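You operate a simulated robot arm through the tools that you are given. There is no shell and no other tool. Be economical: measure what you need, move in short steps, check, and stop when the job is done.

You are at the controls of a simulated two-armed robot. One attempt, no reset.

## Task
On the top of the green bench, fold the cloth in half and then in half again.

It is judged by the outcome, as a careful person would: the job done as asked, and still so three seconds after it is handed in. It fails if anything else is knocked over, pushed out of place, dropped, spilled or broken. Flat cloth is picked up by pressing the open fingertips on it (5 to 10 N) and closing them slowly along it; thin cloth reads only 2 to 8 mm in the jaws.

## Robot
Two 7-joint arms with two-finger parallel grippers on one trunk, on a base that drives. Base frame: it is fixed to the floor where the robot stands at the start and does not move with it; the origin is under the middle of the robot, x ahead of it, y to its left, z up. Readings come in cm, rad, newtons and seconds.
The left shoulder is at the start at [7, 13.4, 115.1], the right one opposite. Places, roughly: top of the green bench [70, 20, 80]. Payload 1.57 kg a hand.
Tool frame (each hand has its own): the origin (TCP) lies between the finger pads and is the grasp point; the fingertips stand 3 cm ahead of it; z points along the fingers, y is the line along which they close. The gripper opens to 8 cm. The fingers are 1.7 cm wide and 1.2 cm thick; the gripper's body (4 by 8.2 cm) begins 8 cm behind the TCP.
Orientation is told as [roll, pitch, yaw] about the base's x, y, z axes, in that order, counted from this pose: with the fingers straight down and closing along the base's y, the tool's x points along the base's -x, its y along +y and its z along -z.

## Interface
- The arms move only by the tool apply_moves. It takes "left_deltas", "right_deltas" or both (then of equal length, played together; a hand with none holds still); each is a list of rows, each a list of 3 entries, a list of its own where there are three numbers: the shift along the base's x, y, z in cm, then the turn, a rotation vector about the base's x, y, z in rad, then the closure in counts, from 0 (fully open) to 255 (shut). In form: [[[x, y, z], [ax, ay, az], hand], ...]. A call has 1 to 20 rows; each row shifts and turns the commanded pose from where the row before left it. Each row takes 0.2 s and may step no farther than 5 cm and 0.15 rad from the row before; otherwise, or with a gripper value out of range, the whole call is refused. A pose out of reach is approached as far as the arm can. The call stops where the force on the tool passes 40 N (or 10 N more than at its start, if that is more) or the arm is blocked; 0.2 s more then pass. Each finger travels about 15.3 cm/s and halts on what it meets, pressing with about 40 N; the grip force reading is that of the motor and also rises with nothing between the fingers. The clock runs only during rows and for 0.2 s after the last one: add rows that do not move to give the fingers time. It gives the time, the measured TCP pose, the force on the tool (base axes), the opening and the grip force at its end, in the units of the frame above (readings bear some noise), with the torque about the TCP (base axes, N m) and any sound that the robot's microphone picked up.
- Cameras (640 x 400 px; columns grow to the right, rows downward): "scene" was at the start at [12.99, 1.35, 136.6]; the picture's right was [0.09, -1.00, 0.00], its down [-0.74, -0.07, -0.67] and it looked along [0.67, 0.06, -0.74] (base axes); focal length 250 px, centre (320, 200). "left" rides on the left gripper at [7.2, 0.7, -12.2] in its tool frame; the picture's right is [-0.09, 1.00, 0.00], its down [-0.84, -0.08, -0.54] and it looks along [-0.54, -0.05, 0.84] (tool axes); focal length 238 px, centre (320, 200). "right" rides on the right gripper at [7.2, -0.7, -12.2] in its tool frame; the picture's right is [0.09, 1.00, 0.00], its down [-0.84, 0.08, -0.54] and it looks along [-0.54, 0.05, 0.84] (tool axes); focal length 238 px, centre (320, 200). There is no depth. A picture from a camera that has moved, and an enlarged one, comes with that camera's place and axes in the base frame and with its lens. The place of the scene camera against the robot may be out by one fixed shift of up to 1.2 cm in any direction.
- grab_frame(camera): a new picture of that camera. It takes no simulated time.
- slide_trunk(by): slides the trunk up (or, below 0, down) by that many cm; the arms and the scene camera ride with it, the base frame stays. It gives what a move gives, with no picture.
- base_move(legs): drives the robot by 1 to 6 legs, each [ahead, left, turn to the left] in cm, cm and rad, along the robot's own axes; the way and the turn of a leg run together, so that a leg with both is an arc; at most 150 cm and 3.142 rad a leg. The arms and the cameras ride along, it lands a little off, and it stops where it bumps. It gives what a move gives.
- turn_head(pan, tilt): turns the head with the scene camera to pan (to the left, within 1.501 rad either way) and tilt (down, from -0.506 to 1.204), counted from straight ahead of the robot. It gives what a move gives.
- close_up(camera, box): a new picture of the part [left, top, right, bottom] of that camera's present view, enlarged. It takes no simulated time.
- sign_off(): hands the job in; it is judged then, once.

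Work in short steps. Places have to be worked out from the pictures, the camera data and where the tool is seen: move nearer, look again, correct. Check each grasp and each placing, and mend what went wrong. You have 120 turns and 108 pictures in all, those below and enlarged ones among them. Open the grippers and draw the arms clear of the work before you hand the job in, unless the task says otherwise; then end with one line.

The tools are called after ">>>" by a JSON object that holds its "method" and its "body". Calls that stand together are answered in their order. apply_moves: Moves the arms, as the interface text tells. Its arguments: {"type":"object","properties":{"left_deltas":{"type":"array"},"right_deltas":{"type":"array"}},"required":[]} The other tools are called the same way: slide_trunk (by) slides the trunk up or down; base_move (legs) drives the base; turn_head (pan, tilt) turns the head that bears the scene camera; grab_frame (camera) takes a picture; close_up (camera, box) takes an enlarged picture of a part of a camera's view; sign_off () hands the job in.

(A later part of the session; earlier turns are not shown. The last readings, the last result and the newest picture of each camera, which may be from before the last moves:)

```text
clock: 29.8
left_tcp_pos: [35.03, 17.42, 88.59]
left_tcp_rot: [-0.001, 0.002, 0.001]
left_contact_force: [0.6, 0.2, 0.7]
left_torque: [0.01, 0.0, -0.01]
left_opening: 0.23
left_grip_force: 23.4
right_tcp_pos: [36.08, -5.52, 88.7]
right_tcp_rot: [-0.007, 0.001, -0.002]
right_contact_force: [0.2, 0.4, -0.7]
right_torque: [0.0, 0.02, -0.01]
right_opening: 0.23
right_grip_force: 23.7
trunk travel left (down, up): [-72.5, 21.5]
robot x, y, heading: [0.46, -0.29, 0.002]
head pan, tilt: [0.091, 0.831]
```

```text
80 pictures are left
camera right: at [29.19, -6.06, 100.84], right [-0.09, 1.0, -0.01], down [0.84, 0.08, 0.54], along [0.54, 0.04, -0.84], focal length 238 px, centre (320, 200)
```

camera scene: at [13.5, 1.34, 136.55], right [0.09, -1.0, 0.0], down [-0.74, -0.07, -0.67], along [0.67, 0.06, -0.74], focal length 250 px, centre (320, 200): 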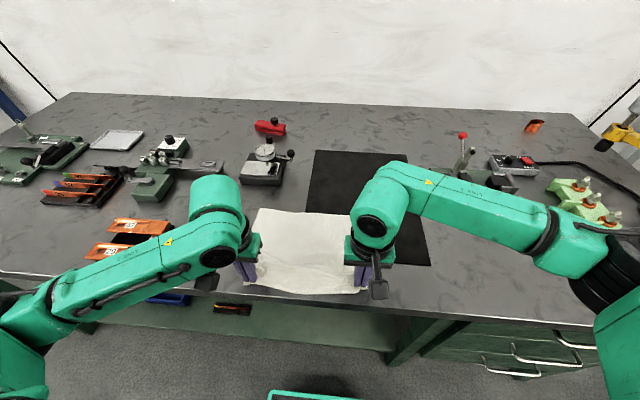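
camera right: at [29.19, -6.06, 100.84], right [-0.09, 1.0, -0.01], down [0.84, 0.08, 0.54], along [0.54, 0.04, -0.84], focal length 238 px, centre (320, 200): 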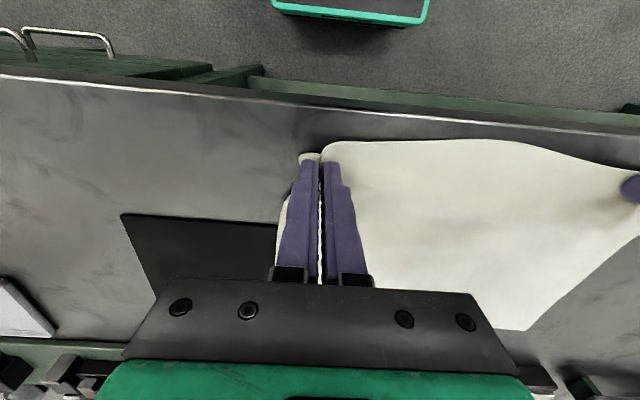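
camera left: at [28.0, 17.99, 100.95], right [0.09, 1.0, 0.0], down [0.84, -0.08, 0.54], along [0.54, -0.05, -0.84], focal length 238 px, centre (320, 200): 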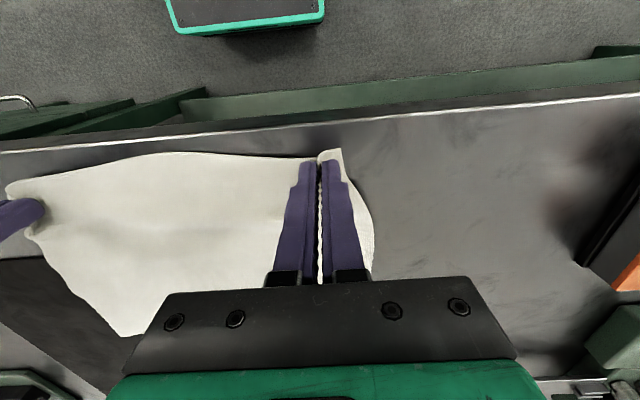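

One row was too long, so nothing moved. I repeat the release with shorter rows.

>>> {"method": "apply_moves", "body": {"left_deltas": [[[0, 0, -0.1], [0, 0, 0], 240], [[0, 0, 0], [0, 0, 0], 215], [[0, 0, 0], [0, 0, 0], 190], [[0, 0, 0], [0, 0, 0], 175], [[0, 0, 1], [0, 0, 0], 175], [[0, 0, 3], [0, 0, 0], 175], [[1, 1, 4], [0, 0, 0], 175], [[1, 3, 3], [0, 0, 0], 175], [[3, 3, 0], [0, 0, 0], 175]], "right_deltas": [[[0, 0, -0.1], [0, 0, 0], 240], [[0, 0, 0], [0, 0, 0], 215], [[0, 0, 0], [0, 0, 0], 190], [[0, 0, 0], [0, 0, 0], 175], [[0, 0, 1], [0, 0, 0], 175], [[0, 0, 3], [0, 0, 0], 175], [[1, -1, 4], [0, 0, 0], 175], [[1, -3, 3], [0, 0, 0], 175], [[3, -3, 0], [0, 0, 0], 175]]}}

>>> {"method": "grab_frame", "body": {"camera": "scene"}}

>>> {"method": "grab_frame", "body": {"camera": "left"}}

>>> {"method": "grab_frame", "body": {"camera": "right"}}

```text
clock: 31.8
left_tcp_pos: [40.02, 24.22, 99.65]
left_tcp_rot: [0.001, 0.001, 0.0]
left_contact_force: [0.4, 0.1, -1.2]
left_torque: [0.0, 0.01, 0.02]
left_opening: 2.52
left_grip_force: 0.0
right_tcp_pos: [41.23, -12.64, 99.49]
right_tcp_rot: [-0.008, 0.002, 0.001]
right_contact_force: [0.7, -0.3, 0.3]
right_torque: [0.04, 0.01, -0.01]
right_opening: 2.5
right_grip_force: 0.0
trunk travel left (down, up): [-72.5, 21.5]
robot x, y, heading: [-0.17, 0.17, 0.002]
head pan, tilt: [0.091, 0.831]
```

```text
79 pictures are left
camera scene: at [13.37, 1.3, 136.56], right [0.09, -1.0, 0.0], down [-0.74, -0.07, -0.67], along [0.67, 0.06, -0.74], focal length 250 px, centre (320, 200)
```

scene: 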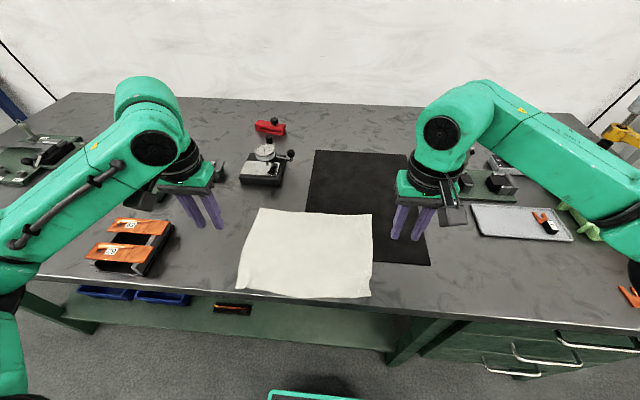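

```text
78 pictures are left
camera left: at [32.97, 24.89, 111.91], right [0.09, 1.0, 0.0], down [0.84, -0.08, 0.54], along [0.54, -0.05, -0.84], focal length 238 px, centre (320, 200)
```

left: 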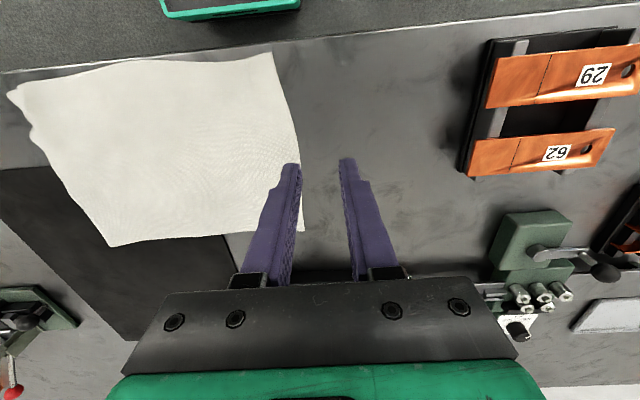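

```text
77 pictures are left
camera right: at [34.18, -13.2, 111.62], right [-0.09, 1.0, -0.01], down [0.84, 0.08, 0.54], along [0.54, 0.04, -0.84], focal length 238 px, centre (320, 200)
```

right: 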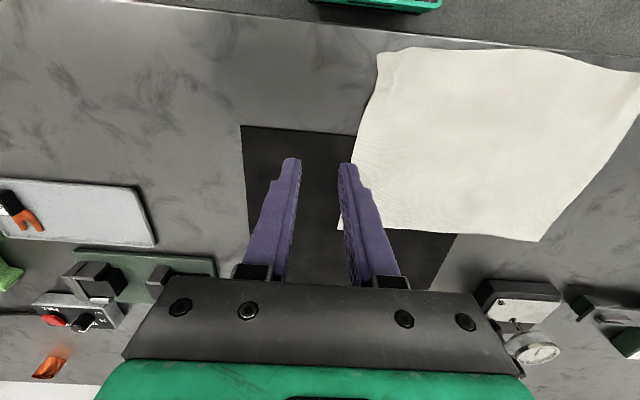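

The cloth is flat again with corners at far-left (55.0, 20.6), far-right (55.7, −8.9), near-left (33, 20.4) and near-right (34.2, −7.9). I move the hands above the far corners.

>>> {"method": "apply_moves", "body": {"left_deltas": [[[3.5, -1.6, -1], [0, 0, 0], 175], [[3.5, -1.7, -2], [0, 0, 0], 175], [[3.5, -1.7, -3], [0, 0, 0], 175], [[3.4, -1.6, -3], [0, 0, 0], 175], [[0, 0, -0.5], [0, 0, 0], 175]], "right_deltas": [[[3.4, 1.7, -1], [0, 0, 0], 175], [[3.4, 1.7, -2], [0, 0, 0], 175], [[3.4, 1.7, -3], [0, 0, 0], 175], [[3.3, 1.8, -3], [0.008, 0, 0], 175], [[0, 0, -0.2], [0, 0, 0], 175]]}}

>>> {"method": "grab_frame", "body": {"camera": "left"}}

>>> {"method": "grab_frame", "body": {"camera": "right"}}

```text
clock: 33.0
left_tcp_pos: [53.71, 17.77, 90.2]
left_tcp_rot: [0.0, -0.004, -0.001]
left_contact_force: [0.4, -0.1, -0.2]
left_torque: [0.03, -0.03, 0.01]
left_opening: 2.53
left_grip_force: 0.0
right_tcp_pos: [54.28, -5.5, 90.37]
right_tcp_rot: [0.001, -0.003, 0.0]
right_contact_force: [-0.1, 0.4, -0.2]
right_torque: [-0.02, -0.01, 0.03]
right_opening: 2.51
right_grip_force: 0.0
trunk travel left (down, up): [-72.5, 21.5]
robot x, y, heading: [0.22, 0.13, -0.004]
head pan, tilt: [0.091, 0.831]
```

```text
76 pictures are left
camera left: at [46.63, 18.36, 102.38], right [0.09, 1.0, 0.0], down [0.84, -0.08, 0.54], along [0.54, -0.05, -0.84], focal length 238 px, centre (320, 200)
```

left: 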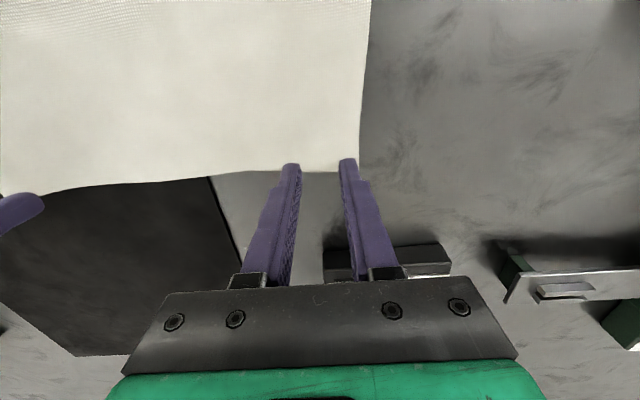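

```text
75 pictures are left
camera right: at [47.16, -6.16, 102.54], right [-0.09, 1.0, 0.0], down [0.84, 0.08, 0.54], along [0.54, 0.05, -0.84], focal length 238 px, centre (320, 200)
```

right: 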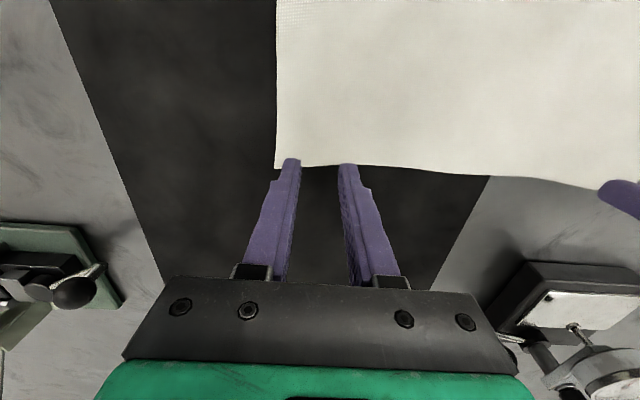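

Both hands are well placed at the far corners. I shift the right hand 0.4 cm back and the left 0.2 cm in, then go down near contact.

>>> {"method": "apply_moves", "body": {"left_deltas": [[[0, -0.2, -0.7], [0, 0, 0], 175], [[0, 0, -0.7], [0, 0, 0], 175], [[0, 0, -0.3], [0, 0, 0], 175], [[0, 0, 0], [0, 0, 0], 175]], "right_deltas": [[[-0.4, 0, -0.7], [0, 0, 0], 175], [[0, 0, -0.7], [0, 0, 0], 175], [[0, 0, -0.3], [0, 0, 0], 175], [[0, 0, 0], [0, 0, 0], 175]]}}

```text
clock: 34.0
left_tcp_pos: [53.87, 17.75, 88.51]
left_tcp_rot: [0.001, -0.002, 0.002]
left_contact_force: [-0.5, -0.1, -0.5]
left_torque: [0.01, -0.01, -0.03]
left_opening: 2.48
left_grip_force: 0.1
right_tcp_pos: [53.96, -5.72, 88.71]
right_tcp_rot: [0.003, 0.0, -0.001]
right_contact_force: [0.2, -0.7, -1.0]
right_torque: [-0.01, 0.02, 0.0]
right_opening: 2.53
right_grip_force: 0.2
trunk travel left (down, up): [-72.5, 21.5]
robot x, y, heading: [0.25, -0.08, 0.004]
head pan, tilt: [0.091, 0.831]
```

Close to contact now, so I take fine steps down.

>>> {"method": "apply_moves", "body": {"left_deltas": [[[0, 0, -0.15], [0, 0, 0], 175], [[0, 0, -0.1], [0, 0, 0], 175], [[0, 0, -0.07], [0, 0, 0], 175], [[0, 0, 0], [0, 0, 0], 175]], "right_deltas": [[[0, 0, -0.15], [0, 0, 0], 175], [[0, 0, -0.12], [0, 0, 0], 175], [[0, 0, -0.1], [0, 0, 0], 175], [[0, 0, 0], [0, 0, 0], 175]]}}

```text
clock: 35.0
left_tcp_pos: [53.75, 17.52, 88.26]
left_tcp_rot: [0.0, -0.001, 0.001]
left_contact_force: [0.7, 0.2, 1.3]
left_torque: [-0.01, 0.0, 0.01]
left_opening: 2.51
left_grip_force: 0.1
right_tcp_pos: [54.02, -5.62, 88.39]
right_tcp_rot: [0.002, 0.0, -0.001]
right_contact_force: [2.8, -1.4, 4.2]
right_torque: [-0.07, -0.08, 0.02]
right_opening: 2.52
right_grip_force: 0.1
trunk travel left (down, up): [-72.5, 21.5]
robot x, y, heading: [0.03, -0.52, 0.0]
head pan, tilt: [0.091, 0.831]
```

Contact is starting. I press slightly more: left −0.1, right −0.05 with a small levelling roll.

>>> {"method": "apply_moves", "body": {"left_deltas": [[[0, 0, -0.1], [0, 0, 0], 175], [[0, 0, 0], [0, 0, 0], 175], [[0, 0, 0], [0, 0, 0], 175]], "right_deltas": [[[0, 0, -0.05], [-0.007, 0, 0], 175], [[0, 0, 0], [0, 0, 0], 175], [[0, 0, 0], [0, 0, 0], 175]]}}

```text
clock: 35.8
left_tcp_pos: [53.71, 17.48, 88.2]
left_tcp_rot: [-0.001, -0.005, 0.003]
left_contact_force: [1.1, -0.5, 4.0]
left_torque: [-0.02, -0.02, 0.01]
left_opening: 2.49
left_grip_force: 0.0
right_tcp_pos: [53.87, -5.55, 88.4]
right_tcp_rot: [-0.006, -0.004, -0.002]
right_contact_force: [3.1, -1.3, 10.0]
right_torque: [0.06, -0.12, -0.05]
right_opening: 2.49
right_grip_force: 0.0
trunk travel left (down, up): [-72.5, 21.5]
robot x, y, heading: [0.1, 0.0, 0.002]
head pan, tilt: [0.091, 0.831]
```

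Good forces on both. I close slowly, with a touch more press on the left.

>>> {"method": "apply_moves", "body": {"left_deltas": [[[0, 0, -0.06], [0, 0, 0], 175], [[0, 0, 0], [0, 0, 0], 181], [[0, 0, 0], [0, 0, 0], 188], [[0, 0, 0], [0, 0, 0], 195], [[0, 0, 0], [0, 0, 0], 202], [[0, 0, 0], [0, 0, 0], 209], [[0, 0, 0], [0, 0, 0], 216], [[0, 0, 0], [0, 0, 0], 223], [[0, 0, 0], [0, 0, 0], 230], [[0, 0, 0], [0, 0, 0], 237], [[0, 0, 0], [0, 0, 0], 244], [[0, 0, 0], [0, 0, 0], 255], [[0, 0, 0], [0, 0, 0], 255]], "right_deltas": [[[0, 0, -0.02], [0, 0, 0], 175], [[0, 0, 0], [0, 0, 0], 181], [[0, 0, 0], [0, 0, 0], 188], [[0, 0, 0], [0, 0, 0], 195], [[0, 0, 0], [0, 0, 0], 202], [[0, 0, 0], [0, 0, 0], 209], [[0, 0, 0], [0, 0, 0], 216], [[0, 0, 0], [0, 0, 0], 223], [[0, 0, 0], [0, 0, 0], 230], [[0, 0, 0], [0, 0, 0], 237], [[0, 0, 0], [0, 0, 0], 244], [[0, 0, 0], [0, 0, 0], 255], [[0, 0, 0], [0, 0, 0], 255]]}}

```text
clock: 38.6
left_tcp_pos: [53.63, 17.55, 88.14]
left_tcp_rot: [-0.003, -0.006, 0.0]
left_contact_force: [0.0, -8.5, 3.6]
left_torque: [-0.2, 0.0, -0.01]
left_opening: 0.21
left_grip_force: 23.7
right_tcp_pos: [53.87, -5.58, 88.48]
right_tcp_rot: [-0.004, -0.004, 0.0]
right_contact_force: [-2.3, 5.4, 10.6]
right_torque: [0.19, 0.05, 0.04]
right_opening: 0.15
right_grip_force: 23.5
trunk travel left (down, up): [-72.5, 21.5]
robot x, y, heading: [0.23, -0.09, -0.001]
head pan, tilt: [0.091, 0.831]
```

Both grips hold (2.1 and 1.5 mm). I start the arc toward me, lifting and pitching the fingers forward so the hem turns over naturally.

>>> {"method": "apply_moves", "body": {"left_deltas": [[[-0.1, -0.2, 1.25], [0, -0.05, 0], 255], [[-0.3, 0, 1.15], [0, -0.05, 0], 255], [[-0.45, 0, 1.1], [0, -0.05, 0], 255], [[-0.65, 0, 1.05], [0, -0.05, 0], 255], [[-0.8, 0, 0.95], [0, -0.05, 0], 255], [[-0.95, 0, 0.85], [0, -0.05, 0], 255], [[-1.1, 0, 0.75], [0, -0.05, 0], 255], [[-1.2, 0, 0.6], [0, -0.05, 0], 255], [[-1.3, 0, 0.45], [0, -0.05, 0], 255], [[-1.4, 0, 0.35], [0, -0.05, 0], 255], [[-1.45, 0, 0.2], [0, -0.05, 0], 255], [[-1.5, 0, 0.1], [0, -0.05, 0], 255]], "right_deltas": [[[-0.1, 0.2, 1.25], [0, -0.05, 0], 255], [[-0.3, 0, 1.15], [0, -0.05, 0], 255], [[-0.45, 0, 1.1], [0, -0.05, 0], 255], [[-0.65, 0, 1.05], [0, -0.05, 0], 255], [[-0.8, 0, 0.95], [0, -0.05, 0], 255], [[-0.95, 0, 0.85], [0, -0.05, 0], 255], [[-1.1, 0, 0.75], [0, -0.05, 0], 255], [[-1.2, 0, 0.6], [0, -0.05, 0], 255], [[-1.3, 0, 0.45], [0, -0.05, 0], 255], [[-1.4, 0, 0.35], [0, -0.05, 0], 255], [[-1.45, 0, 0.2], [0, -0.05, 0], 255], [[-1.5, 0, 0.1], [0, -0.05, 0], 255]]}}

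>>> {"method": "grab_frame", "body": {"camera": "scene"}}

>>> {"method": "grab_frame", "body": {"camera": "right"}}

```text
clock: 41.2
left_tcp_pos: [42.31, 17.24, 96.9]
left_tcp_rot: [0.0, -0.602, 0.001]
left_contact_force: [-0.1, -1.4, 0.0]
left_torque: [-0.02, 0.02, 0.0]
left_opening: 0.2
left_grip_force: 23.7
right_tcp_pos: [42.69, -5.67, 97.2]
right_tcp_rot: [-0.002, -0.602, -0.002]
right_contact_force: [-0.6, 0.3, 0.3]
right_torque: [0.05, 0.0, 0.11]
right_opening: 0.14
right_grip_force: 23.1
trunk travel left (down, up): [-72.5, 21.5]
robot x, y, heading: [0.43, -0.02, 0.002]
head pan, tilt: [0.091, 0.831]
```

```text
74 pictures are left
camera scene: at [12.94, 1.12, 136.62], right [0.09, -1.0, 0.0], down [-0.73, -0.07, -0.68], along [0.67, 0.06, -0.74], focal length 250 px, centre (320, 200)
```

scene: 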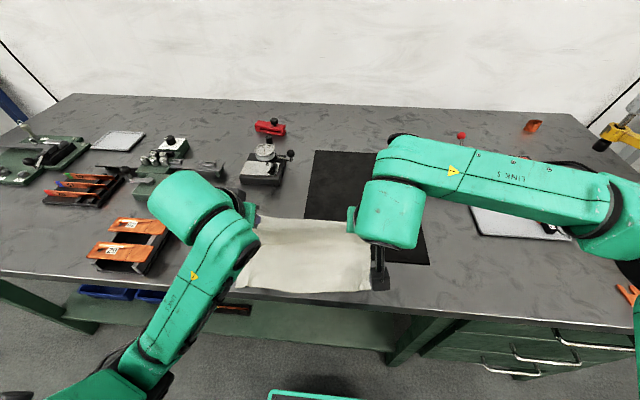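

```text
73 pictures are left
camera right: at [30.05, -6.14, 103.19], right [-0.07, 1.0, -0.05], down [0.38, 0.08, 0.92], along [0.92, 0.05, -0.39], focal length 238 px, centre (320, 200)
```

right: 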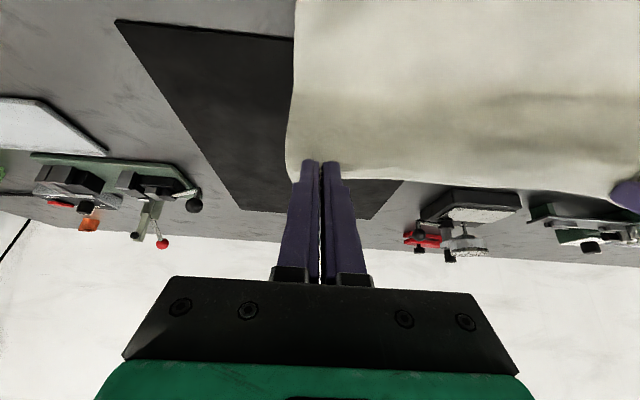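

The fold is going well. I continue down toward the near edge, aiming for tips at x≈34 (left) and 35.2 (right) with pitch to 1.0, stopping slightly high.

>>> {"method": "apply_moves", "body": {"left_deltas": [[[-1.45, 0, -0.1], [0, -0.033, 0], 255], [[-1.4, 0, -0.2], [0, -0.033, 0], 255], [[-1.3, 0, -0.35], [0, -0.033, 0], 255], [[-1.25, 0, -0.45], [0, -0.033, 0], 255], [[-1.15, 0, -0.6], [0, -0.033, 0], 255], [[-1.05, 0, -0.75], [0, -0.033, 0], 255], [[-0.9, 0, -0.85], [0, -0.033, 0], 255], [[-0.8, 0, -0.95], [0, -0.033, 0], 255], [[-0.65, 0, -1.05], [0, -0.033, 0], 255], [[-0.45, 0, -1.1], [0, -0.033, 0], 255], [[-0.3, 0, -0.8], [0, -0.033, 0], 255]], "right_deltas": [[[-1.35, 0, -0.1], [0, -0.033, 0], 255], [[-1.3, 0, -0.2], [0, -0.033, 0], 255], [[-1.2, 0, -0.35], [0, -0.033, 0], 255], [[-1.15, 0, -0.5], [0, -0.033, 0], 255], [[-1.05, 0, -0.6], [0, -0.033, 0], 255], [[-0.95, 0, -0.75], [0, -0.033, 0], 255], [[-0.85, 0, -0.9], [0, -0.033, 0], 255], [[-0.75, 0, -1.0], [0, -0.033, 0], 255], [[-0.6, 0, -1.05], [0, -0.033, 0], 255], [[-0.45, 0, -1.15], [0, -0.033, 0], 255], [[-0.3, 0, -0.9], [0, -0.033, 0], 255]]}}

>>> {"method": "grab_frame", "body": {"camera": "scene"}}

>>> {"method": "grab_frame", "body": {"camera": "right"}}

>>> {"method": "grab_frame", "body": {"camera": "left"}}

```text
clock: 42.0
left_tcp_pos: [40.17, 21.49, 96.62]
left_tcp_rot: [0.275, -0.655, -0.171]
left_contact_force: [0.2, 0.3, 0.0]
left_torque: [-0.01, -0.01, 0.01]
left_opening: 0.21
left_grip_force: 23.8
left hand out of reach, approached as far as the arm can: row 3
right_tcp_pos: [39.7, -5.25, 96.68]
right_tcp_rot: [-0.008, -0.681, 0.0]
right_contact_force: [0.8, -0.1, 0.0]
right_torque: [-0.01, 0.02, -0.06]
right_opening: 0.02
right_grip_force: 21.7
trunk travel left (down, up): [-72.5, 21.5]
robot x, y, heading: [0.25, -0.17, -0.003]
head pan, tilt: [0.091, 0.831]
stopped in row 3 (left hand): the arm was blocked; the commanded pose is now the measured one
```

```text
72 pictures are left
camera scene: at [13.15, 1.62, 136.59], right [0.09, -1.0, 0.0], down [-0.74, -0.07, -0.67], along [0.67, 0.06, -0.74], focal length 250 px, centre (320, 200)
```

scene: 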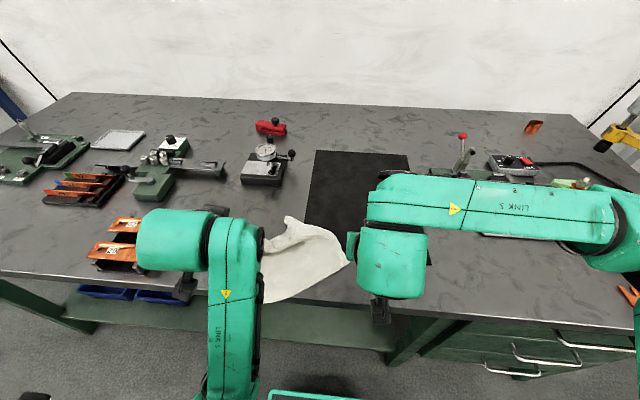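

```text
71 pictures are left
camera right: at [26.52, -5.85, 101.6], right [-0.07, 1.0, -0.06], down [0.31, 0.08, 0.95], along [0.95, 0.04, -0.31], focal length 238 px, centre (320, 200)
```

right: 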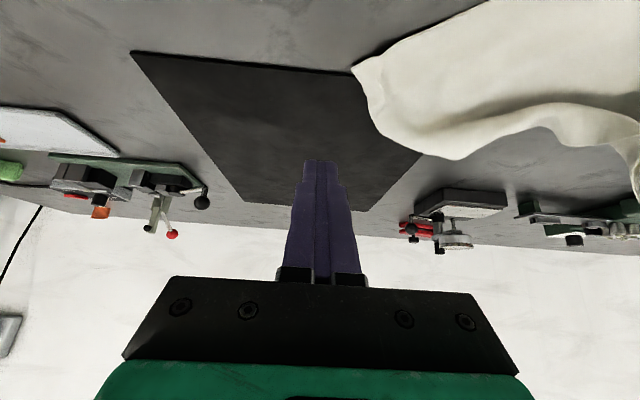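

```text
70 pictures are left
camera left: at [26.94, 20.91, 101.74], right [0.07, 0.96, 0.27], down [0.31, -0.28, 0.91], along [0.95, 0.02, -0.32], focal length 238 px, centre (320, 200)
```

left: 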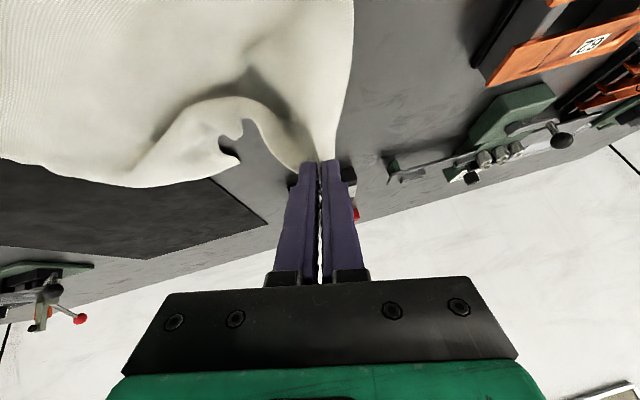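

The left arm hit its inner limit and jerked, and the right grip slipped off, though the left still holds its corner. I lay the left corner back at the far-left place, bring both wrists upright, and move the right aside.

>>> {"method": "apply_moves", "body": {"left_deltas": [[[1.3, -0.4, 0.5], [-0.026, 0.084, 0.009], 255], [[1.4, -0.4, 0.5], [-0.026, 0.084, 0.009], 255], [[1.4, -0.4, 0], [-0.026, 0.084, 0.009], 255], [[1.4, -0.4, -0.5], [-0.026, 0.084, 0.009], 255], [[1.4, -0.4, -0.8], [-0.026, 0.084, 0.009], 255], [[1.4, -0.4, -1.0], [-0.026, 0.084, 0.009], 255], [[1.4, -0.4, -1.2], [-0.026, 0.084, 0.009], 255], [[1.4, -0.4, -1.4], [-0.026, 0.084, 0.009], 255], [[1.2, -0.4, -1.5], [0, 0, 0], 255], [[1.0, -0.4, -1.5], [0, 0, 0], 255]], "right_deltas": [[[0.5, -1, 0.5], [0, 0.085, 0], 255], [[0.5, -1, 0.5], [0, 0.085, 0], 255], [[0.5, -1, 0.5], [0, 0.085, 0], 255], [[0.5, -1, 0.5], [0, 0.085, 0], 255], [[0.5, -1, 0.5], [0, 0.085, 0], 255], [[0.5, -1, 0.5], [0, 0.085, 0], 255], [[0.5, -1, 0.5], [0, 0.085, 0], 255], [[0.5, -1, 0.5], [0, 0.085, 0], 255], [[0, 0, 0], [0, 0, 0], 175], [[0, 0, 0], [0, 0, 0], 175]]}}

>>> {"method": "grab_frame", "body": {"camera": "scene"}}

>>> {"method": "grab_frame", "body": {"camera": "right"}}

>>> {"method": "grab_frame", "body": {"camera": "left"}}

```text
clock: 42.7
left_tcp_pos: [43.03, 26.03, 97.39]
left_tcp_rot: [0.394, -0.429, -0.13]
left_contact_force: [-0.2, 0.4, -0.1]
left_torque: [-0.01, 0.04, 0.01]
left_opening: 0.22
left_grip_force: 23.8
left hand out of reach, approached as far as the arm can: row 3
right_tcp_pos: [40.89, -7.91, 97.76]
right_tcp_rot: [-0.006, -0.479, -0.001]
right_contact_force: [-1.2, 0.2, -0.1]
right_torque: [0.02, 0.02, -0.04]
right_opening: 0.0
right_grip_force: 21.3
trunk travel left (down, up): [-72.5, 21.5]
robot x, y, heading: [-0.24, -0.1, 0.0]
head pan, tilt: [0.091, 0.831]
stopped in row 3 (left hand): the arm was blocked; the commanded pose is now the measured one
```

```text
69 pictures are left
camera scene: at [13.17, 1.36, 136.59], right [0.09, -1.0, 0.0], down [-0.74, -0.07, -0.67], along [0.67, 0.06, -0.74], focal length 250 px, centre (320, 200)
```

scene: 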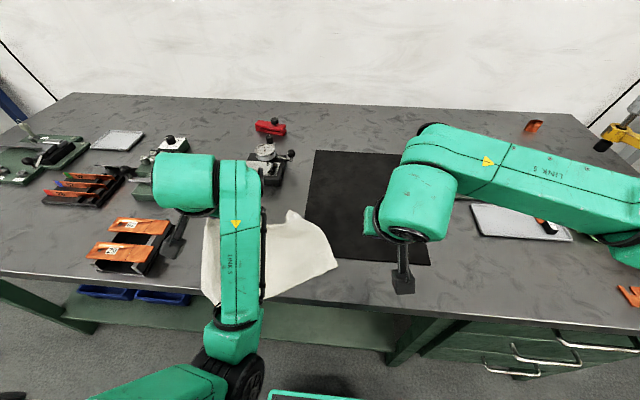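

```text
68 pictures are left
camera right: at [29.0, -8.41, 105.22], right [-0.08, 1.0, -0.05], down [0.49, 0.08, 0.87], along [0.87, 0.04, -0.5], focal length 238 px, centre (320, 200)
```

right: 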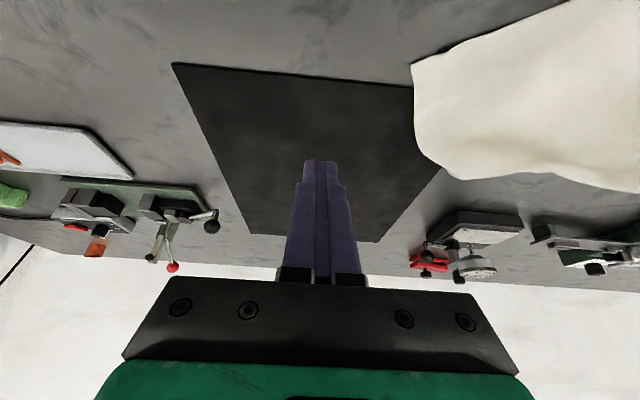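

```text
67 pictures are left
camera left: at [31.25, 23.38, 104.9], right [0.04, 0.92, 0.38], down [0.52, -0.35, 0.78], along [0.85, 0.17, -0.5], focal length 238 px, centre (320, 200)
```

left: 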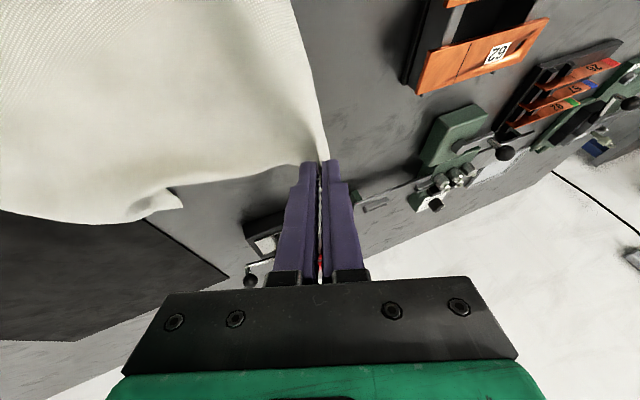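

The left arm is reconfiguring near its fold limit and drags the cloth left. I hold still to let it settle and read the pose.

>>> {"method": "apply_moves", "body": {"left_deltas": [[[0, 0, 0], [0, 0, 0], 255], [[0, 0, 0], [0, 0, 0], 255], [[0, 0, 0], [0, 0, 0], 255]], "right_deltas": [[[0.5, -2, 1], [0, 0.1, 0], 255], [[0.5, -2, 1], [0, 0.1, 0], 255], [[0.5, -2, 1], [0, 0.1, 0], 255]]}}

```text
clock: 43.5
left_tcp_pos: [42.88, 25.89, 97.38]
left_tcp_rot: [0.393, -0.43, -0.129]
left_contact_force: [-0.4, -0.5, 1.0]
left_torque: [-0.02, -0.04, -0.01]
left_opening: 0.22
left_grip_force: 23.5
right_tcp_pos: [42.4, -13.8, 100.82]
right_tcp_rot: [-0.006, -0.18, -0.002]
right_contact_force: [0.2, -0.8, -0.1]
right_torque: [0.04, 0.0, -0.02]
right_opening: 0.01
right_grip_force: 21.6
trunk travel left (down, up): [-72.5, 21.5]
robot x, y, heading: [0.01, -0.12, 0.001]
head pan, tilt: [0.091, 0.831]
```

It is stable. I test a small slow forward move of the left, up and away from the limit.

>>> {"method": "apply_moves", "body": {"left_deltas": [[[0.5, 0, 0.3], [0, 0, 0], 255], [[0.5, 0, 0.3], [0, 0, 0], 255], [[0.5, 0, 0.3], [0, 0, 0], 255], [[0.5, 0, 0.3], [0, 0, 0], 255], [[0.5, 0, 0.3], [0, 0, 0], 255], [[0.5, 0, 0.3], [0, 0, 0], 255]]}}

>>> {"method": "grab_frame", "body": {"camera": "scene"}}

```text
clock: 44.9
left_tcp_pos: [45.98, 25.79, 99.21]
left_tcp_rot: [0.39, -0.433, -0.129]
left_contact_force: [-0.6, -0.1, -0.5]
left_torque: [-0.02, -0.02, 0.01]
left_opening: 0.21
left_grip_force: 24.2
right_tcp_pos: [42.29, -13.72, 100.72]
right_tcp_rot: [-0.008, -0.182, -0.002]
right_contact_force: [0.2, -0.1, 0.0]
right_torque: [-0.01, -0.03, -0.01]
right_opening: 0.0
right_grip_force: 20.8
trunk travel left (down, up): [-72.5, 21.5]
robot x, y, heading: [-0.22, -0.0, -0.002]
head pan, tilt: [0.091, 0.831]
```

```text
66 pictures are left
camera scene: at [13.1, 1.33, 136.59], right [0.09, -1.0, 0.0], down [-0.74, -0.07, -0.67], along [0.67, 0.06, -0.74], focal length 250 px, centre (320, 200)
```

scene: 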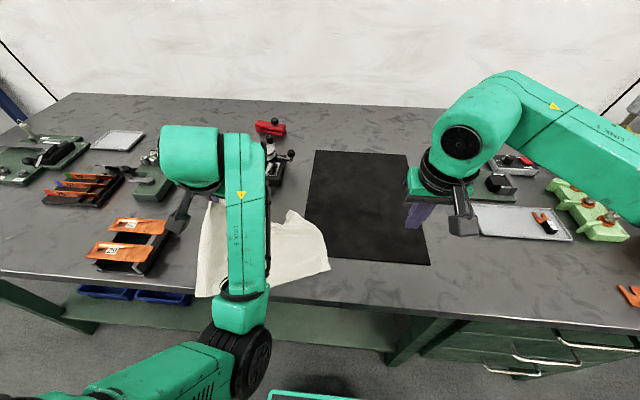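

That works. I slowly move the held corner to the far-left position while turning the wrist upright.

>>> {"method": "apply_moves", "body": {"left_deltas": [[[0.57, -0.3, 0], [-0.0254, 0.0322, 0.003], 255], [[0.57, -0.5, 0], [-0.0254, 0.0322, 0.003], 255], [[0.57, -0.6, -0.3], [-0.0254, 0.0322, 0.003], 255], [[0.57, -0.6, -0.4], [-0.0254, 0.0322, 0.003], 255], [[0.57, -0.6, -0.5], [-0.0254, 0.0322, 0.003], 255], [[0.57, -0.6, -0.5], [-0.0254, 0.0322, 0.003], 255], [[0.57, -0.6, -0.5], [-0.0254, 0.0322, 0.003], 255], [[0.57, -0.6, -0.5], [-0.0254, 0.0322, 0.003], 255], [[0.57, -0.6, -0.5], [-0.0254, 0.0322, 0.003], 255], [[0.57, -0.6, -0.5], [-0.0254, 0.0322, 0.003], 255], [[0.57, -0.6, -0.5], [-0.0254, 0.0322, 0.003], 255], [[0.57, -0.6, -0.5], [-0.0254, 0.0322, 0.003], 255], [[0.57, -0.6, -0.5], [-0.0254, 0.0322, 0.003], 255], [[0.57, -0.6, -0.5], [-0.0254, 0.0322, 0.003], 255]]}}

>>> {"method": "grab_frame", "body": {"camera": "scene"}}

>>> {"method": "grab_frame", "body": {"camera": "left"}}

```text
clock: 47.9
left_tcp_pos: [54.8, 18.26, 92.75]
left_tcp_rot: [-0.001, -0.001, -0.001]
left_contact_force: [0.5, 0.0, -0.3]
left_torque: [-0.04, 0.0, -0.02]
left_opening: 0.21
left_grip_force: 23.4
left hand out of reach, approached as far as the arm can: row 6, 7, 10
right_tcp_pos: [42.21, -13.83, 100.72]
right_tcp_rot: [-0.006, -0.183, -0.002]
right_contact_force: [-1.1, 0.2, 0.2]
right_torque: [-0.02, 0.0, -0.01]
right_opening: 0.0
right_grip_force: 21.3
trunk travel left (down, up): [-72.5, 21.5]
robot x, y, heading: [0.11, 0.11, 0.002]
head pan, tilt: [0.091, 0.831]
```

```text
65 pictures are left
camera scene: at [13.13, 1.33, 136.59], right [0.09, -1.0, 0.0], down [-0.74, -0.07, -0.67], along [0.67, 0.06, -0.74], focal length 250 px, centre (320, 200)
```

scene: 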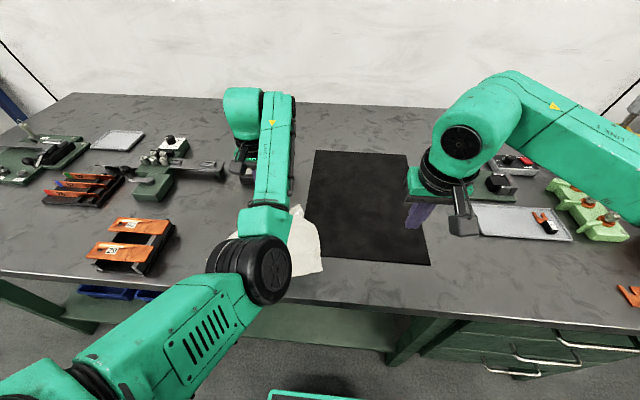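

```text
64 pictures are left
camera left: at [47.67, 18.89, 105.02], right [0.09, 1.0, 0.0], down [0.84, -0.08, 0.54], along [0.54, -0.05, -0.84], focal length 238 px, centre (320, 200)
```

left: 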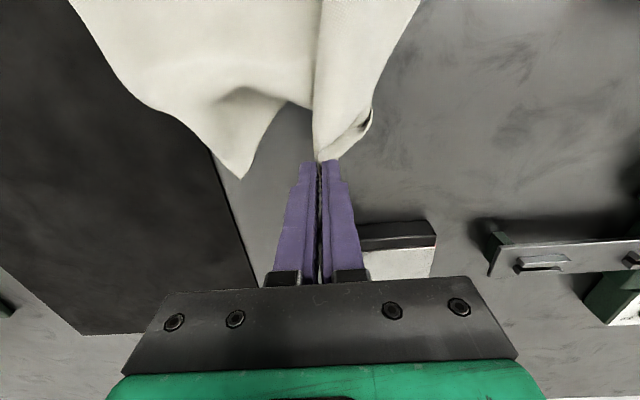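

The left is upright over the far-left spot. I lower it, release the corner, and rise away to look at the whole cloth.

>>> {"method": "apply_moves", "body": {"left_deltas": [[[0, 0, -1.2], [0, 0, 0], 255], [[0, 0, -1.2], [0, 0, 0], 255], [[0, 0, -1.2], [0, 0, 0], 255], [[0, 0, 0], [0, 0, 0], 220], [[0, 0, 0], [0, 0, 0], 175], [[0, 0, 1], [0, 0, 0], 175], [[0, 0, 3], [0, 0, 0], 175], [[-0.5, 0.8, 3], [0, 0, 0], 175], [[-1, 1.5, 3], [0, 0, 0], 175], [[-1, 1.5, 3], [0, 0, 0], 175], [[-1, 1.5, 3], [0, 0, 0], 175], [[-1, 1.5, 2], [0, 0, 0], 175], [[-1, 1.5, 1], [0, 0, 0], 175]]}}

>>> {"method": "grab_frame", "body": {"camera": "scene"}}

>>> {"method": "grab_frame", "body": {"camera": "left"}}

```text
clock: 50.7
left_tcp_pos: [52.17, 27.95, 107.49]
left_tcp_rot: [-0.001, 0.002, -0.002]
left_contact_force: [-0.1, -0.4, -0.5]
left_torque: [0.0, 0.02, -0.04]
left_opening: 2.51
left_grip_force: 0.0
left hand out of reach, approached as far as the arm can: row 8, 9, 10, 11
right_tcp_pos: [42.33, -13.77, 100.89]
right_tcp_rot: [-0.008, -0.181, -0.002]
right_contact_force: [0.4, -0.7, -0.2]
right_torque: [-0.03, -0.03, 0.02]
right_opening: 0.0
right_grip_force: 21.3
trunk travel left (down, up): [-72.5, 21.5]
robot x, y, heading: [0.12, -0.1, -0.002]
head pan, tilt: [0.091, 0.831]
```

```text
63 pictures are left
camera scene: at [13.04, 1.37, 136.6], right [0.09, -1.0, 0.0], down [-0.73, -0.07, -0.67], along [0.67, 0.06, -0.74], focal length 250 px, centre (320, 200)
```

scene: 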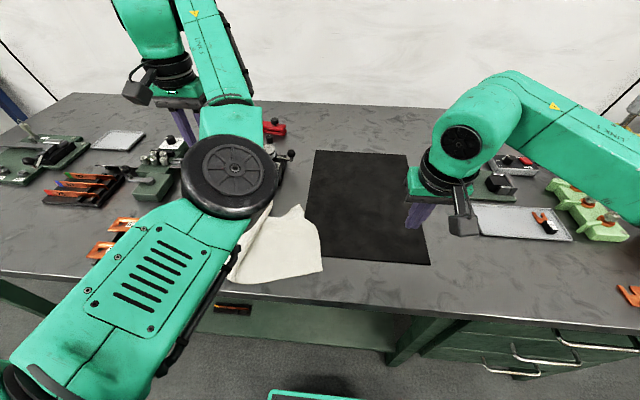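

```text
62 pictures are left
camera left: at [45.03, 28.47, 119.73], right [0.09, 1.0, 0.0], down [0.84, -0.08, 0.54], along [0.54, -0.05, -0.84], focal length 238 px, centre (320, 200)
```

left: 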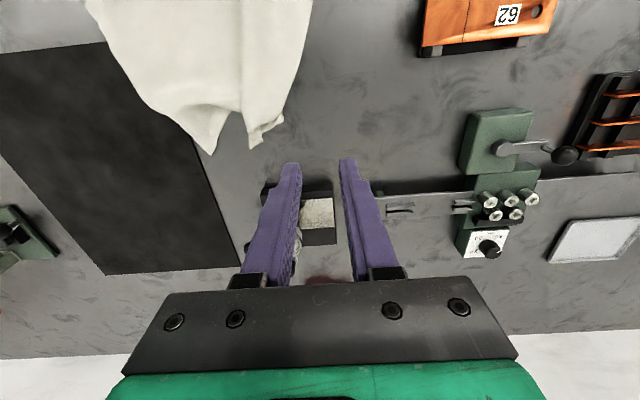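

The cloth is partly crumpled and the left elbow sits over it. I swing the left hand up and outward to pull its elbow off the work area.

>>> {"method": "apply_moves", "body": {"left_deltas": [[[0, 2, 1], [0, 0, 0], 175], [[0, 2, 1], [0, 0, 0], 175], [[0, 2, 1], [0, 0, 0], 175], [[-1, 2, 1], [0, 0, 0], 175], [[-1, 2, 1], [0, 0, 0], 175], [[-1, 2, 1], [0, 0, 0], 175], [[-1, 2, 0], [0, 0, 0], 175], [[-1, 2, 0], [0, 0, 0], 175], [[-1, 2, 0], [0, 0, 0], 175]]}}

>>> {"method": "grab_frame", "body": {"camera": "scene"}}

```text
clock: 52.7
left_tcp_pos: [45.98, 45.97, 113.43]
left_tcp_rot: [-0.001, 0.0, -0.003]
left_contact_force: [0.2, 0.5, -0.3]
left_torque: [-0.06, 0.01, -0.04]
left_opening: 2.52
left_grip_force: 0.1
right_tcp_pos: [42.16, -13.77, 100.95]
right_tcp_rot: [-0.008, -0.183, -0.001]
right_contact_force: [-0.3, 0.3, 0.1]
right_torque: [-0.03, -0.01, -0.02]
right_opening: 0.0
right_grip_force: 21.2
trunk travel left (down, up): [-72.5, 21.5]
robot x, y, heading: [-0.12, 0.08, -0.0]
head pan, tilt: [0.091, 0.831]
```

```text
61 pictures are left
camera scene: at [13.04, 1.44, 136.6], right [0.09, -1.0, 0.0], down [-0.73, -0.07, -0.67], along [0.67, 0.06, -0.74], focal length 250 px, centre (320, 200)
```

scene: 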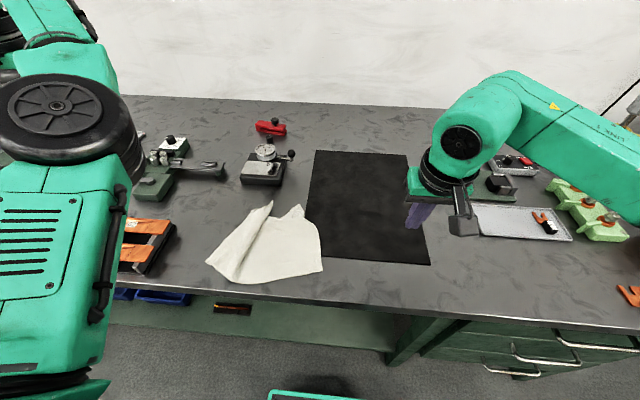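

The cloth is visible now. I take an enlarged look.

>>> {"method": "close_up", "body": {"camera": "scene", "box": [190, 180, 350, 300]}}

```text
3.33 times, centred on (270, 240) of scene
camera zoom: at [13.04, 1.44, 136.6], right [0.09, -1.0, 0.0], down [-0.73, -0.07, -0.67], along [0.67, 0.06, -0.74], focal length 833 px, centre (487, 67)
```

zoom: 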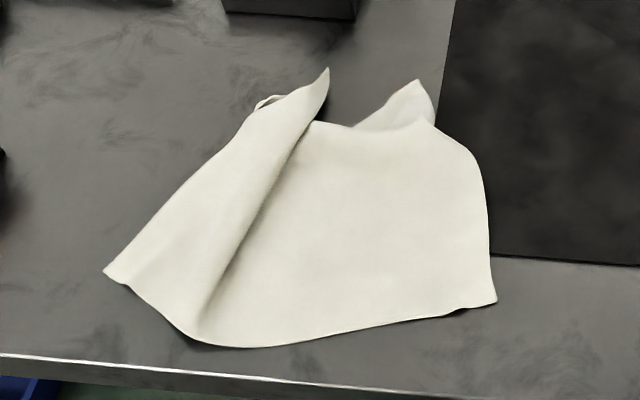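

The left and right far parts are curled, so I'll straighten the cloth corner by corner. First I try to get the left elbow back to its outer posture by stretching the arm out and returning.

>>> {"method": "apply_moves", "body": {"left_deltas": [[[2.5, 1, 1], [0, 0, 0], 175], [[2.5, 1, 1], [0, 0, 0], 175], [[2.5, 1, 1], [0, 0, 0], 175], [[2.5, 1, 1], [0, 0, 0], 175], [[2.5, 1, 0], [0, 0, 0], 175], [[2.5, 1, 0], [0, 0, 0], 175], [[2.5, 1, 0], [0, 0, 0], 175]]}}

>>> {"method": "turn_head", "body": {"pan": 0.6, "tilt": 0.6}}

>>> {"method": "grab_frame", "body": {"camera": "scene"}}

```text
clock: 54.3
left_tcp_pos: [48.57, 46.74, 114.62]
left_tcp_rot: [0.0, 0.002, -0.001]
left_contact_force: [0.3, 0.1, 0.3]
left_torque: [0.0, -0.03, 0.01]
left_opening: 2.47
left_grip_force: 0.1
left hand out of reach, approached as far as the arm can: row 2, 3, 4, 5, 6, 7
right_tcp_pos: [42.28, -13.87, 100.83]
right_tcp_rot: [-0.008, -0.182, -0.002]
right_contact_force: [0.1, -0.4, -0.5]
right_torque: [0.02, -0.05, -0.01]
right_opening: 0.01
right_grip_force: 21.6
trunk travel left (down, up): [-72.5, 21.5]
robot x, y, heading: [0.42, -0.05, -0.0]
head pan, tilt: [0.091, 0.831]
```

```text
clock: 55.2
left_tcp_pos: [48.62, 46.65, 114.44]
left_tcp_rot: [-0.001, 0.002, -0.002]
left_contact_force: [-0.6, -0.8, 0.4]
left_torque: [0.02, -0.02, 0.01]
left_opening: 2.49
left_grip_force: 0.0
right_tcp_pos: [42.29, -13.8, 100.89]
right_tcp_rot: [-0.008, -0.182, -0.001]
right_contact_force: [-0.7, 0.2, -0.2]
right_torque: [0.02, 0.0, -0.02]
right_opening: 0.01
right_grip_force: 20.8
trunk travel left (down, up): [-72.5, 21.5]
robot x, y, heading: [-0.27, 0.3, 0.001]
head pan, tilt: [0.6, 0.6]
```

```text
59 pictures are left
camera scene: at [12.5, 5.59, 138.53], right [0.56, -0.83, 0.0], down [-0.47, -0.32, -0.82], along [0.68, 0.47, -0.57], focal length 250 px, centre (320, 200)
```

scene: 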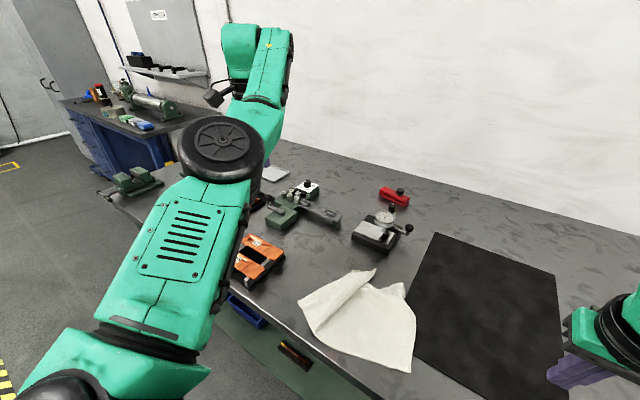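

The arm is stretched here. I return inward and lower in a wide arc from the left side and see how the elbow settles.

>>> {"method": "apply_moves", "body": {"left_deltas": [[[-1, 1, -2], [0, 0, 0], 175], [[-1.5, 1, -2], [0, 0, 0], 175], [[-1.5, 0.5, -2], [0, 0, 0], 175], [[-1.5, 0, -2], [0, 0, 0], 175], [[-1, -2, -1], [0, 0, 0], 175], [[-1, -2.5, -1], [0, 0, 0], 175], [[0, -3, 0], [0, 0, 0], 175], [[0, -3, 0], [0, 0, 0], 175], [[0, -3, 0], [0, 0, 0], 175], [[0, -3, 0], [0, 0, 0], 175]]}}

>>> {"method": "grab_frame", "body": {"camera": "scene"}}

```text
clock: 57.4
left_tcp_pos: [41.84, 35.88, 104.52]
left_tcp_rot: [0.0, 0.001, 0.0]
left_contact_force: [-0.1, 0.3, -0.9]
left_torque: [-0.01, 0.01, 0.01]
left_opening: 2.52
left_grip_force: 0.1
left hand out of reach, approached as far as the arm can: row 9, 10
right_tcp_pos: [42.31, -13.79, 100.83]
right_tcp_rot: [-0.007, -0.181, -0.001]
right_contact_force: [-0.8, 0.1, 0.7]
right_torque: [-0.03, -0.01, -0.01]
right_opening: 0.0
right_grip_force: 21.2
trunk travel left (down, up): [-72.5, 21.5]
robot x, y, heading: [0.35, 0.06, -0.001]
head pan, tilt: [0.6, 0.6]
```

```text
58 pictures are left
camera scene: at [12.53, 5.68, 138.52], right [0.57, -0.82, 0.0], down [-0.47, -0.32, -0.82], along [0.68, 0.47, -0.57], focal length 250 px, centre (320, 200)
```

scene: 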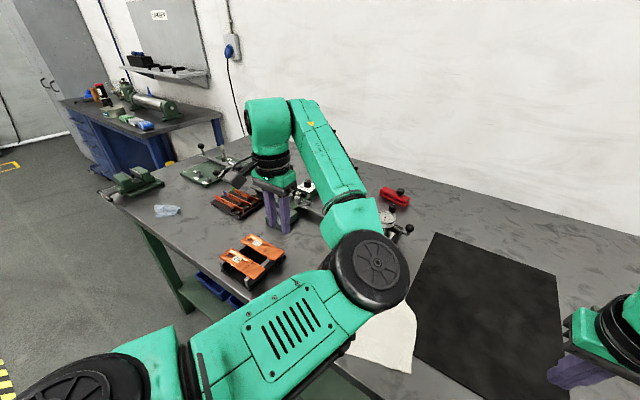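

The elbow is still inside, and pushing further inward is at this posture's limit. I'll push to a compact, high pose well clear of everything so the solver may swing the elbow back.

>>> {"method": "apply_moves", "body": {"left_deltas": [[[0, -2, 0.5], [0, 0, 0], 175], [[0, -2, 0.5], [0, 0, 0], 175], [[-1, -2, 0.5], [0, 0, 0], 175], [[-1, -2, 0.5], [0, 0, 0], 175], [[-1, -2, 0], [0, 0, 0], 175], [[-1, -2, 0], [0, 0, 0], 175], [[0, 0, 0], [0, 0, 0], 175], [[0, 0, 0], [0, 0, 0], 175]]}}

>>> {"method": "grab_frame", "body": {"camera": "scene"}}

```text
clock: 59.2
left_tcp_pos: [42.93, 35.51, 105.08]
left_tcp_rot: [-0.001, 0.0, 0.001]
left_contact_force: [-0.7, 0.7, -0.7]
left_torque: [0.0, -0.02, 0.0]
left_opening: 2.5
left_grip_force: 0.0
left hand out of reach, approached as far as the arm can: row 1, 2, 3, 4, 5, 6
right_tcp_pos: [42.22, -13.84, 100.83]
right_tcp_rot: [-0.008, -0.18, -0.002]
right_contact_force: [-0.6, -0.3, -0.8]
right_torque: [0.02, 0.0, 0.01]
right_opening: 0.02
right_grip_force: 21.5
trunk travel left (down, up): [-72.5, 21.5]
robot x, y, heading: [0.16, -0.22, 0.001]
head pan, tilt: [0.6, 0.6]
```

```text
57 pictures are left
camera scene: at [12.49, 5.6, 138.53], right [0.57, -0.82, 0.0], down [-0.47, -0.32, -0.82], along [0.68, 0.47, -0.57], focal length 250 px, centre (320, 200)
```

scene: 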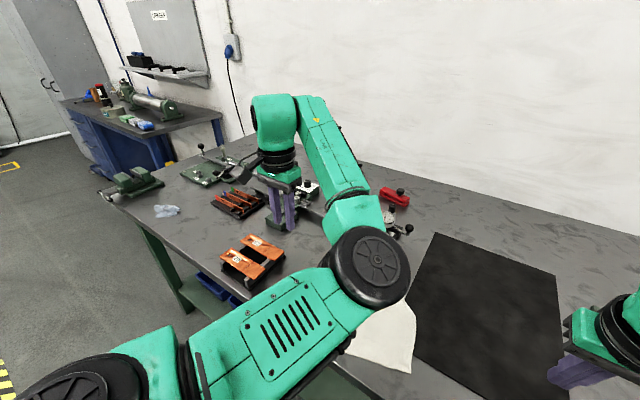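

The left elbow won't come back, so I'll park the left arm out to the left and work with the right hand, whose posture is good. Then I drive 15 cm left to centre the cloth for it.

>>> {"method": "apply_moves", "body": {"left_deltas": [[[0.5, 2, 1], [0, 0, 0], 175], [[0.5, 2, 1], [0, 0, 0], 175], [[0.5, 2, 1], [0, 0, 0], 175], [[0.5, 2, 1], [0, 0, 0], 175], [[0.5, 2, 1], [0, 0, 0], 175], [[0.5, 1, 1], [0, 0, 0], 175]], "right_deltas": [[[0, 0, 1], [0, 0.03, 0], 120], [[0, 0, 1], [0, 0.03, 0], 120], [[0, 0, 1], [0, 0.03, 0], 120], [[0, 0, 1], [0, 0.03, 0], 120], [[0, 0, 0], [0, 0.03, 0], 120], [[0, 0, 0], [0.008, 0.03, 0], 120]]}}

>>> {"method": "base_move", "body": {"legs": [[0, 15, 0]]}}

>>> {"method": "turn_head", "body": {"pan": 0.0, "tilt": 0.85}}

>>> {"method": "grab_frame", "body": {"camera": "scene"}}

>>> {"method": "grab_frame", "body": {"camera": "right"}}

```text
clock: 60.6
left_tcp_pos: [45.85, 46.3, 111.14]
left_tcp_rot: [0.001, -0.001, 0.001]
left_contact_force: [-0.3, 0.3, 0.1]
left_torque: [-0.05, -0.01, 0.0]
left_opening: 2.5
left_grip_force: 0.1
right_tcp_pos: [42.23, -13.99, 104.68]
right_tcp_rot: [0.001, 0.0, 0.0]
right_contact_force: [0.6, -0.3, 0.4]
right_torque: [0.03, -0.03, 0.0]
right_opening: 4.24
right_grip_force: 0.0
trunk travel left (down, up): [-72.5, 21.5]
robot x, y, heading: [0.03, 0.2, 0.001]
head pan, tilt: [0.6, 0.6]
```

```text
clock: 62.0
left_tcp_pos: [46.11, 60.98, 111.29]
left_tcp_rot: [0.0, 0.001, -0.002]
left_contact_force: [0.3, -0.2, 0.2]
left_torque: [-0.01, -0.01, 0.01]
left_opening: 2.5
left_grip_force: 0.0
right_tcp_pos: [42.15, 0.7, 104.77]
right_tcp_rot: [0.002, -0.001, -0.005]
right_contact_force: [-0.9, -0.3, -0.1]
right_torque: [-0.02, -0.01, 0.0]
right_opening: 4.22
right_grip_force: 0.1
trunk travel left (down, up): [-72.5, 21.5]
robot x, y, heading: [-0.12, 15.22, 0.002]
head pan, tilt: [0.6, 0.6]
```

```text
clock: 63.0
left_tcp_pos: [46.13, 61.16, 111.16]
left_tcp_rot: [0.001, 0.0, -0.002]
left_contact_force: [0.0, -0.1, 0.1]
left_torque: [0.0, -0.01, -0.03]
left_opening: 2.49
left_grip_force: 0.0
right_tcp_pos: [42.26, 1.03, 104.65]
right_tcp_rot: [0.002, -0.002, -0.006]
right_contact_force: [-0.7, -0.2, 0.6]
right_torque: [-0.03, -0.01, 0.01]
right_opening: 4.25
right_grip_force: 0.1
trunk travel left (down, up): [-72.5, 21.5]
robot x, y, heading: [0.02, 14.37, 0.002]
head pan, tilt: [0.0, 0.85]
```

```text
56 pictures are left
camera scene: at [13.03, 15.54, 136.44], right [0.0, -1.0, 0.0], down [-0.75, 0.0, -0.66], along [0.66, 0.0, -0.75], focal length 250 px, centre (320, 200)
```

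scene: 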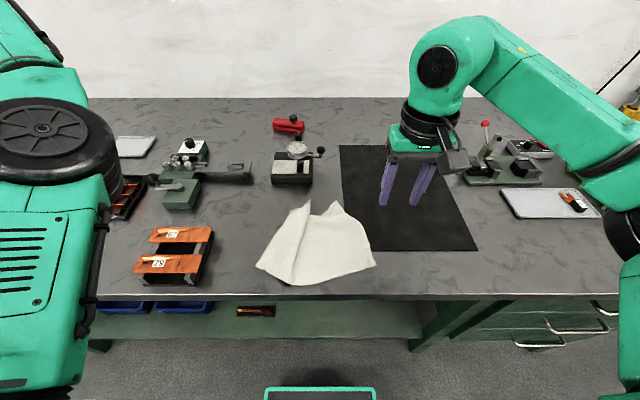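

```text
55 pictures are left
camera right: at [35.21, 0.33, 116.92], right [-0.09, 1.0, 0.0], down [0.84, 0.07, 0.54], along [0.54, 0.05, -0.84], focal length 238 px, centre (320, 200)
```

right: 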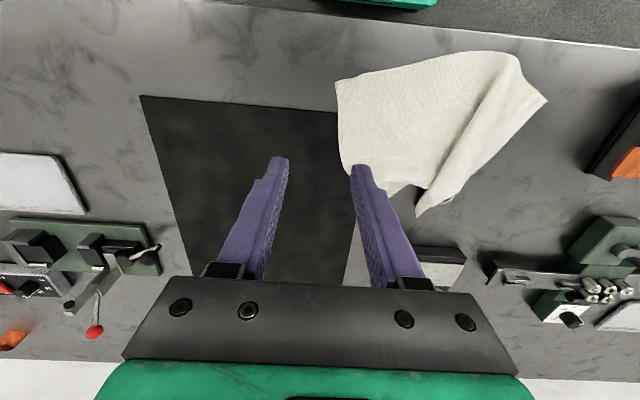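

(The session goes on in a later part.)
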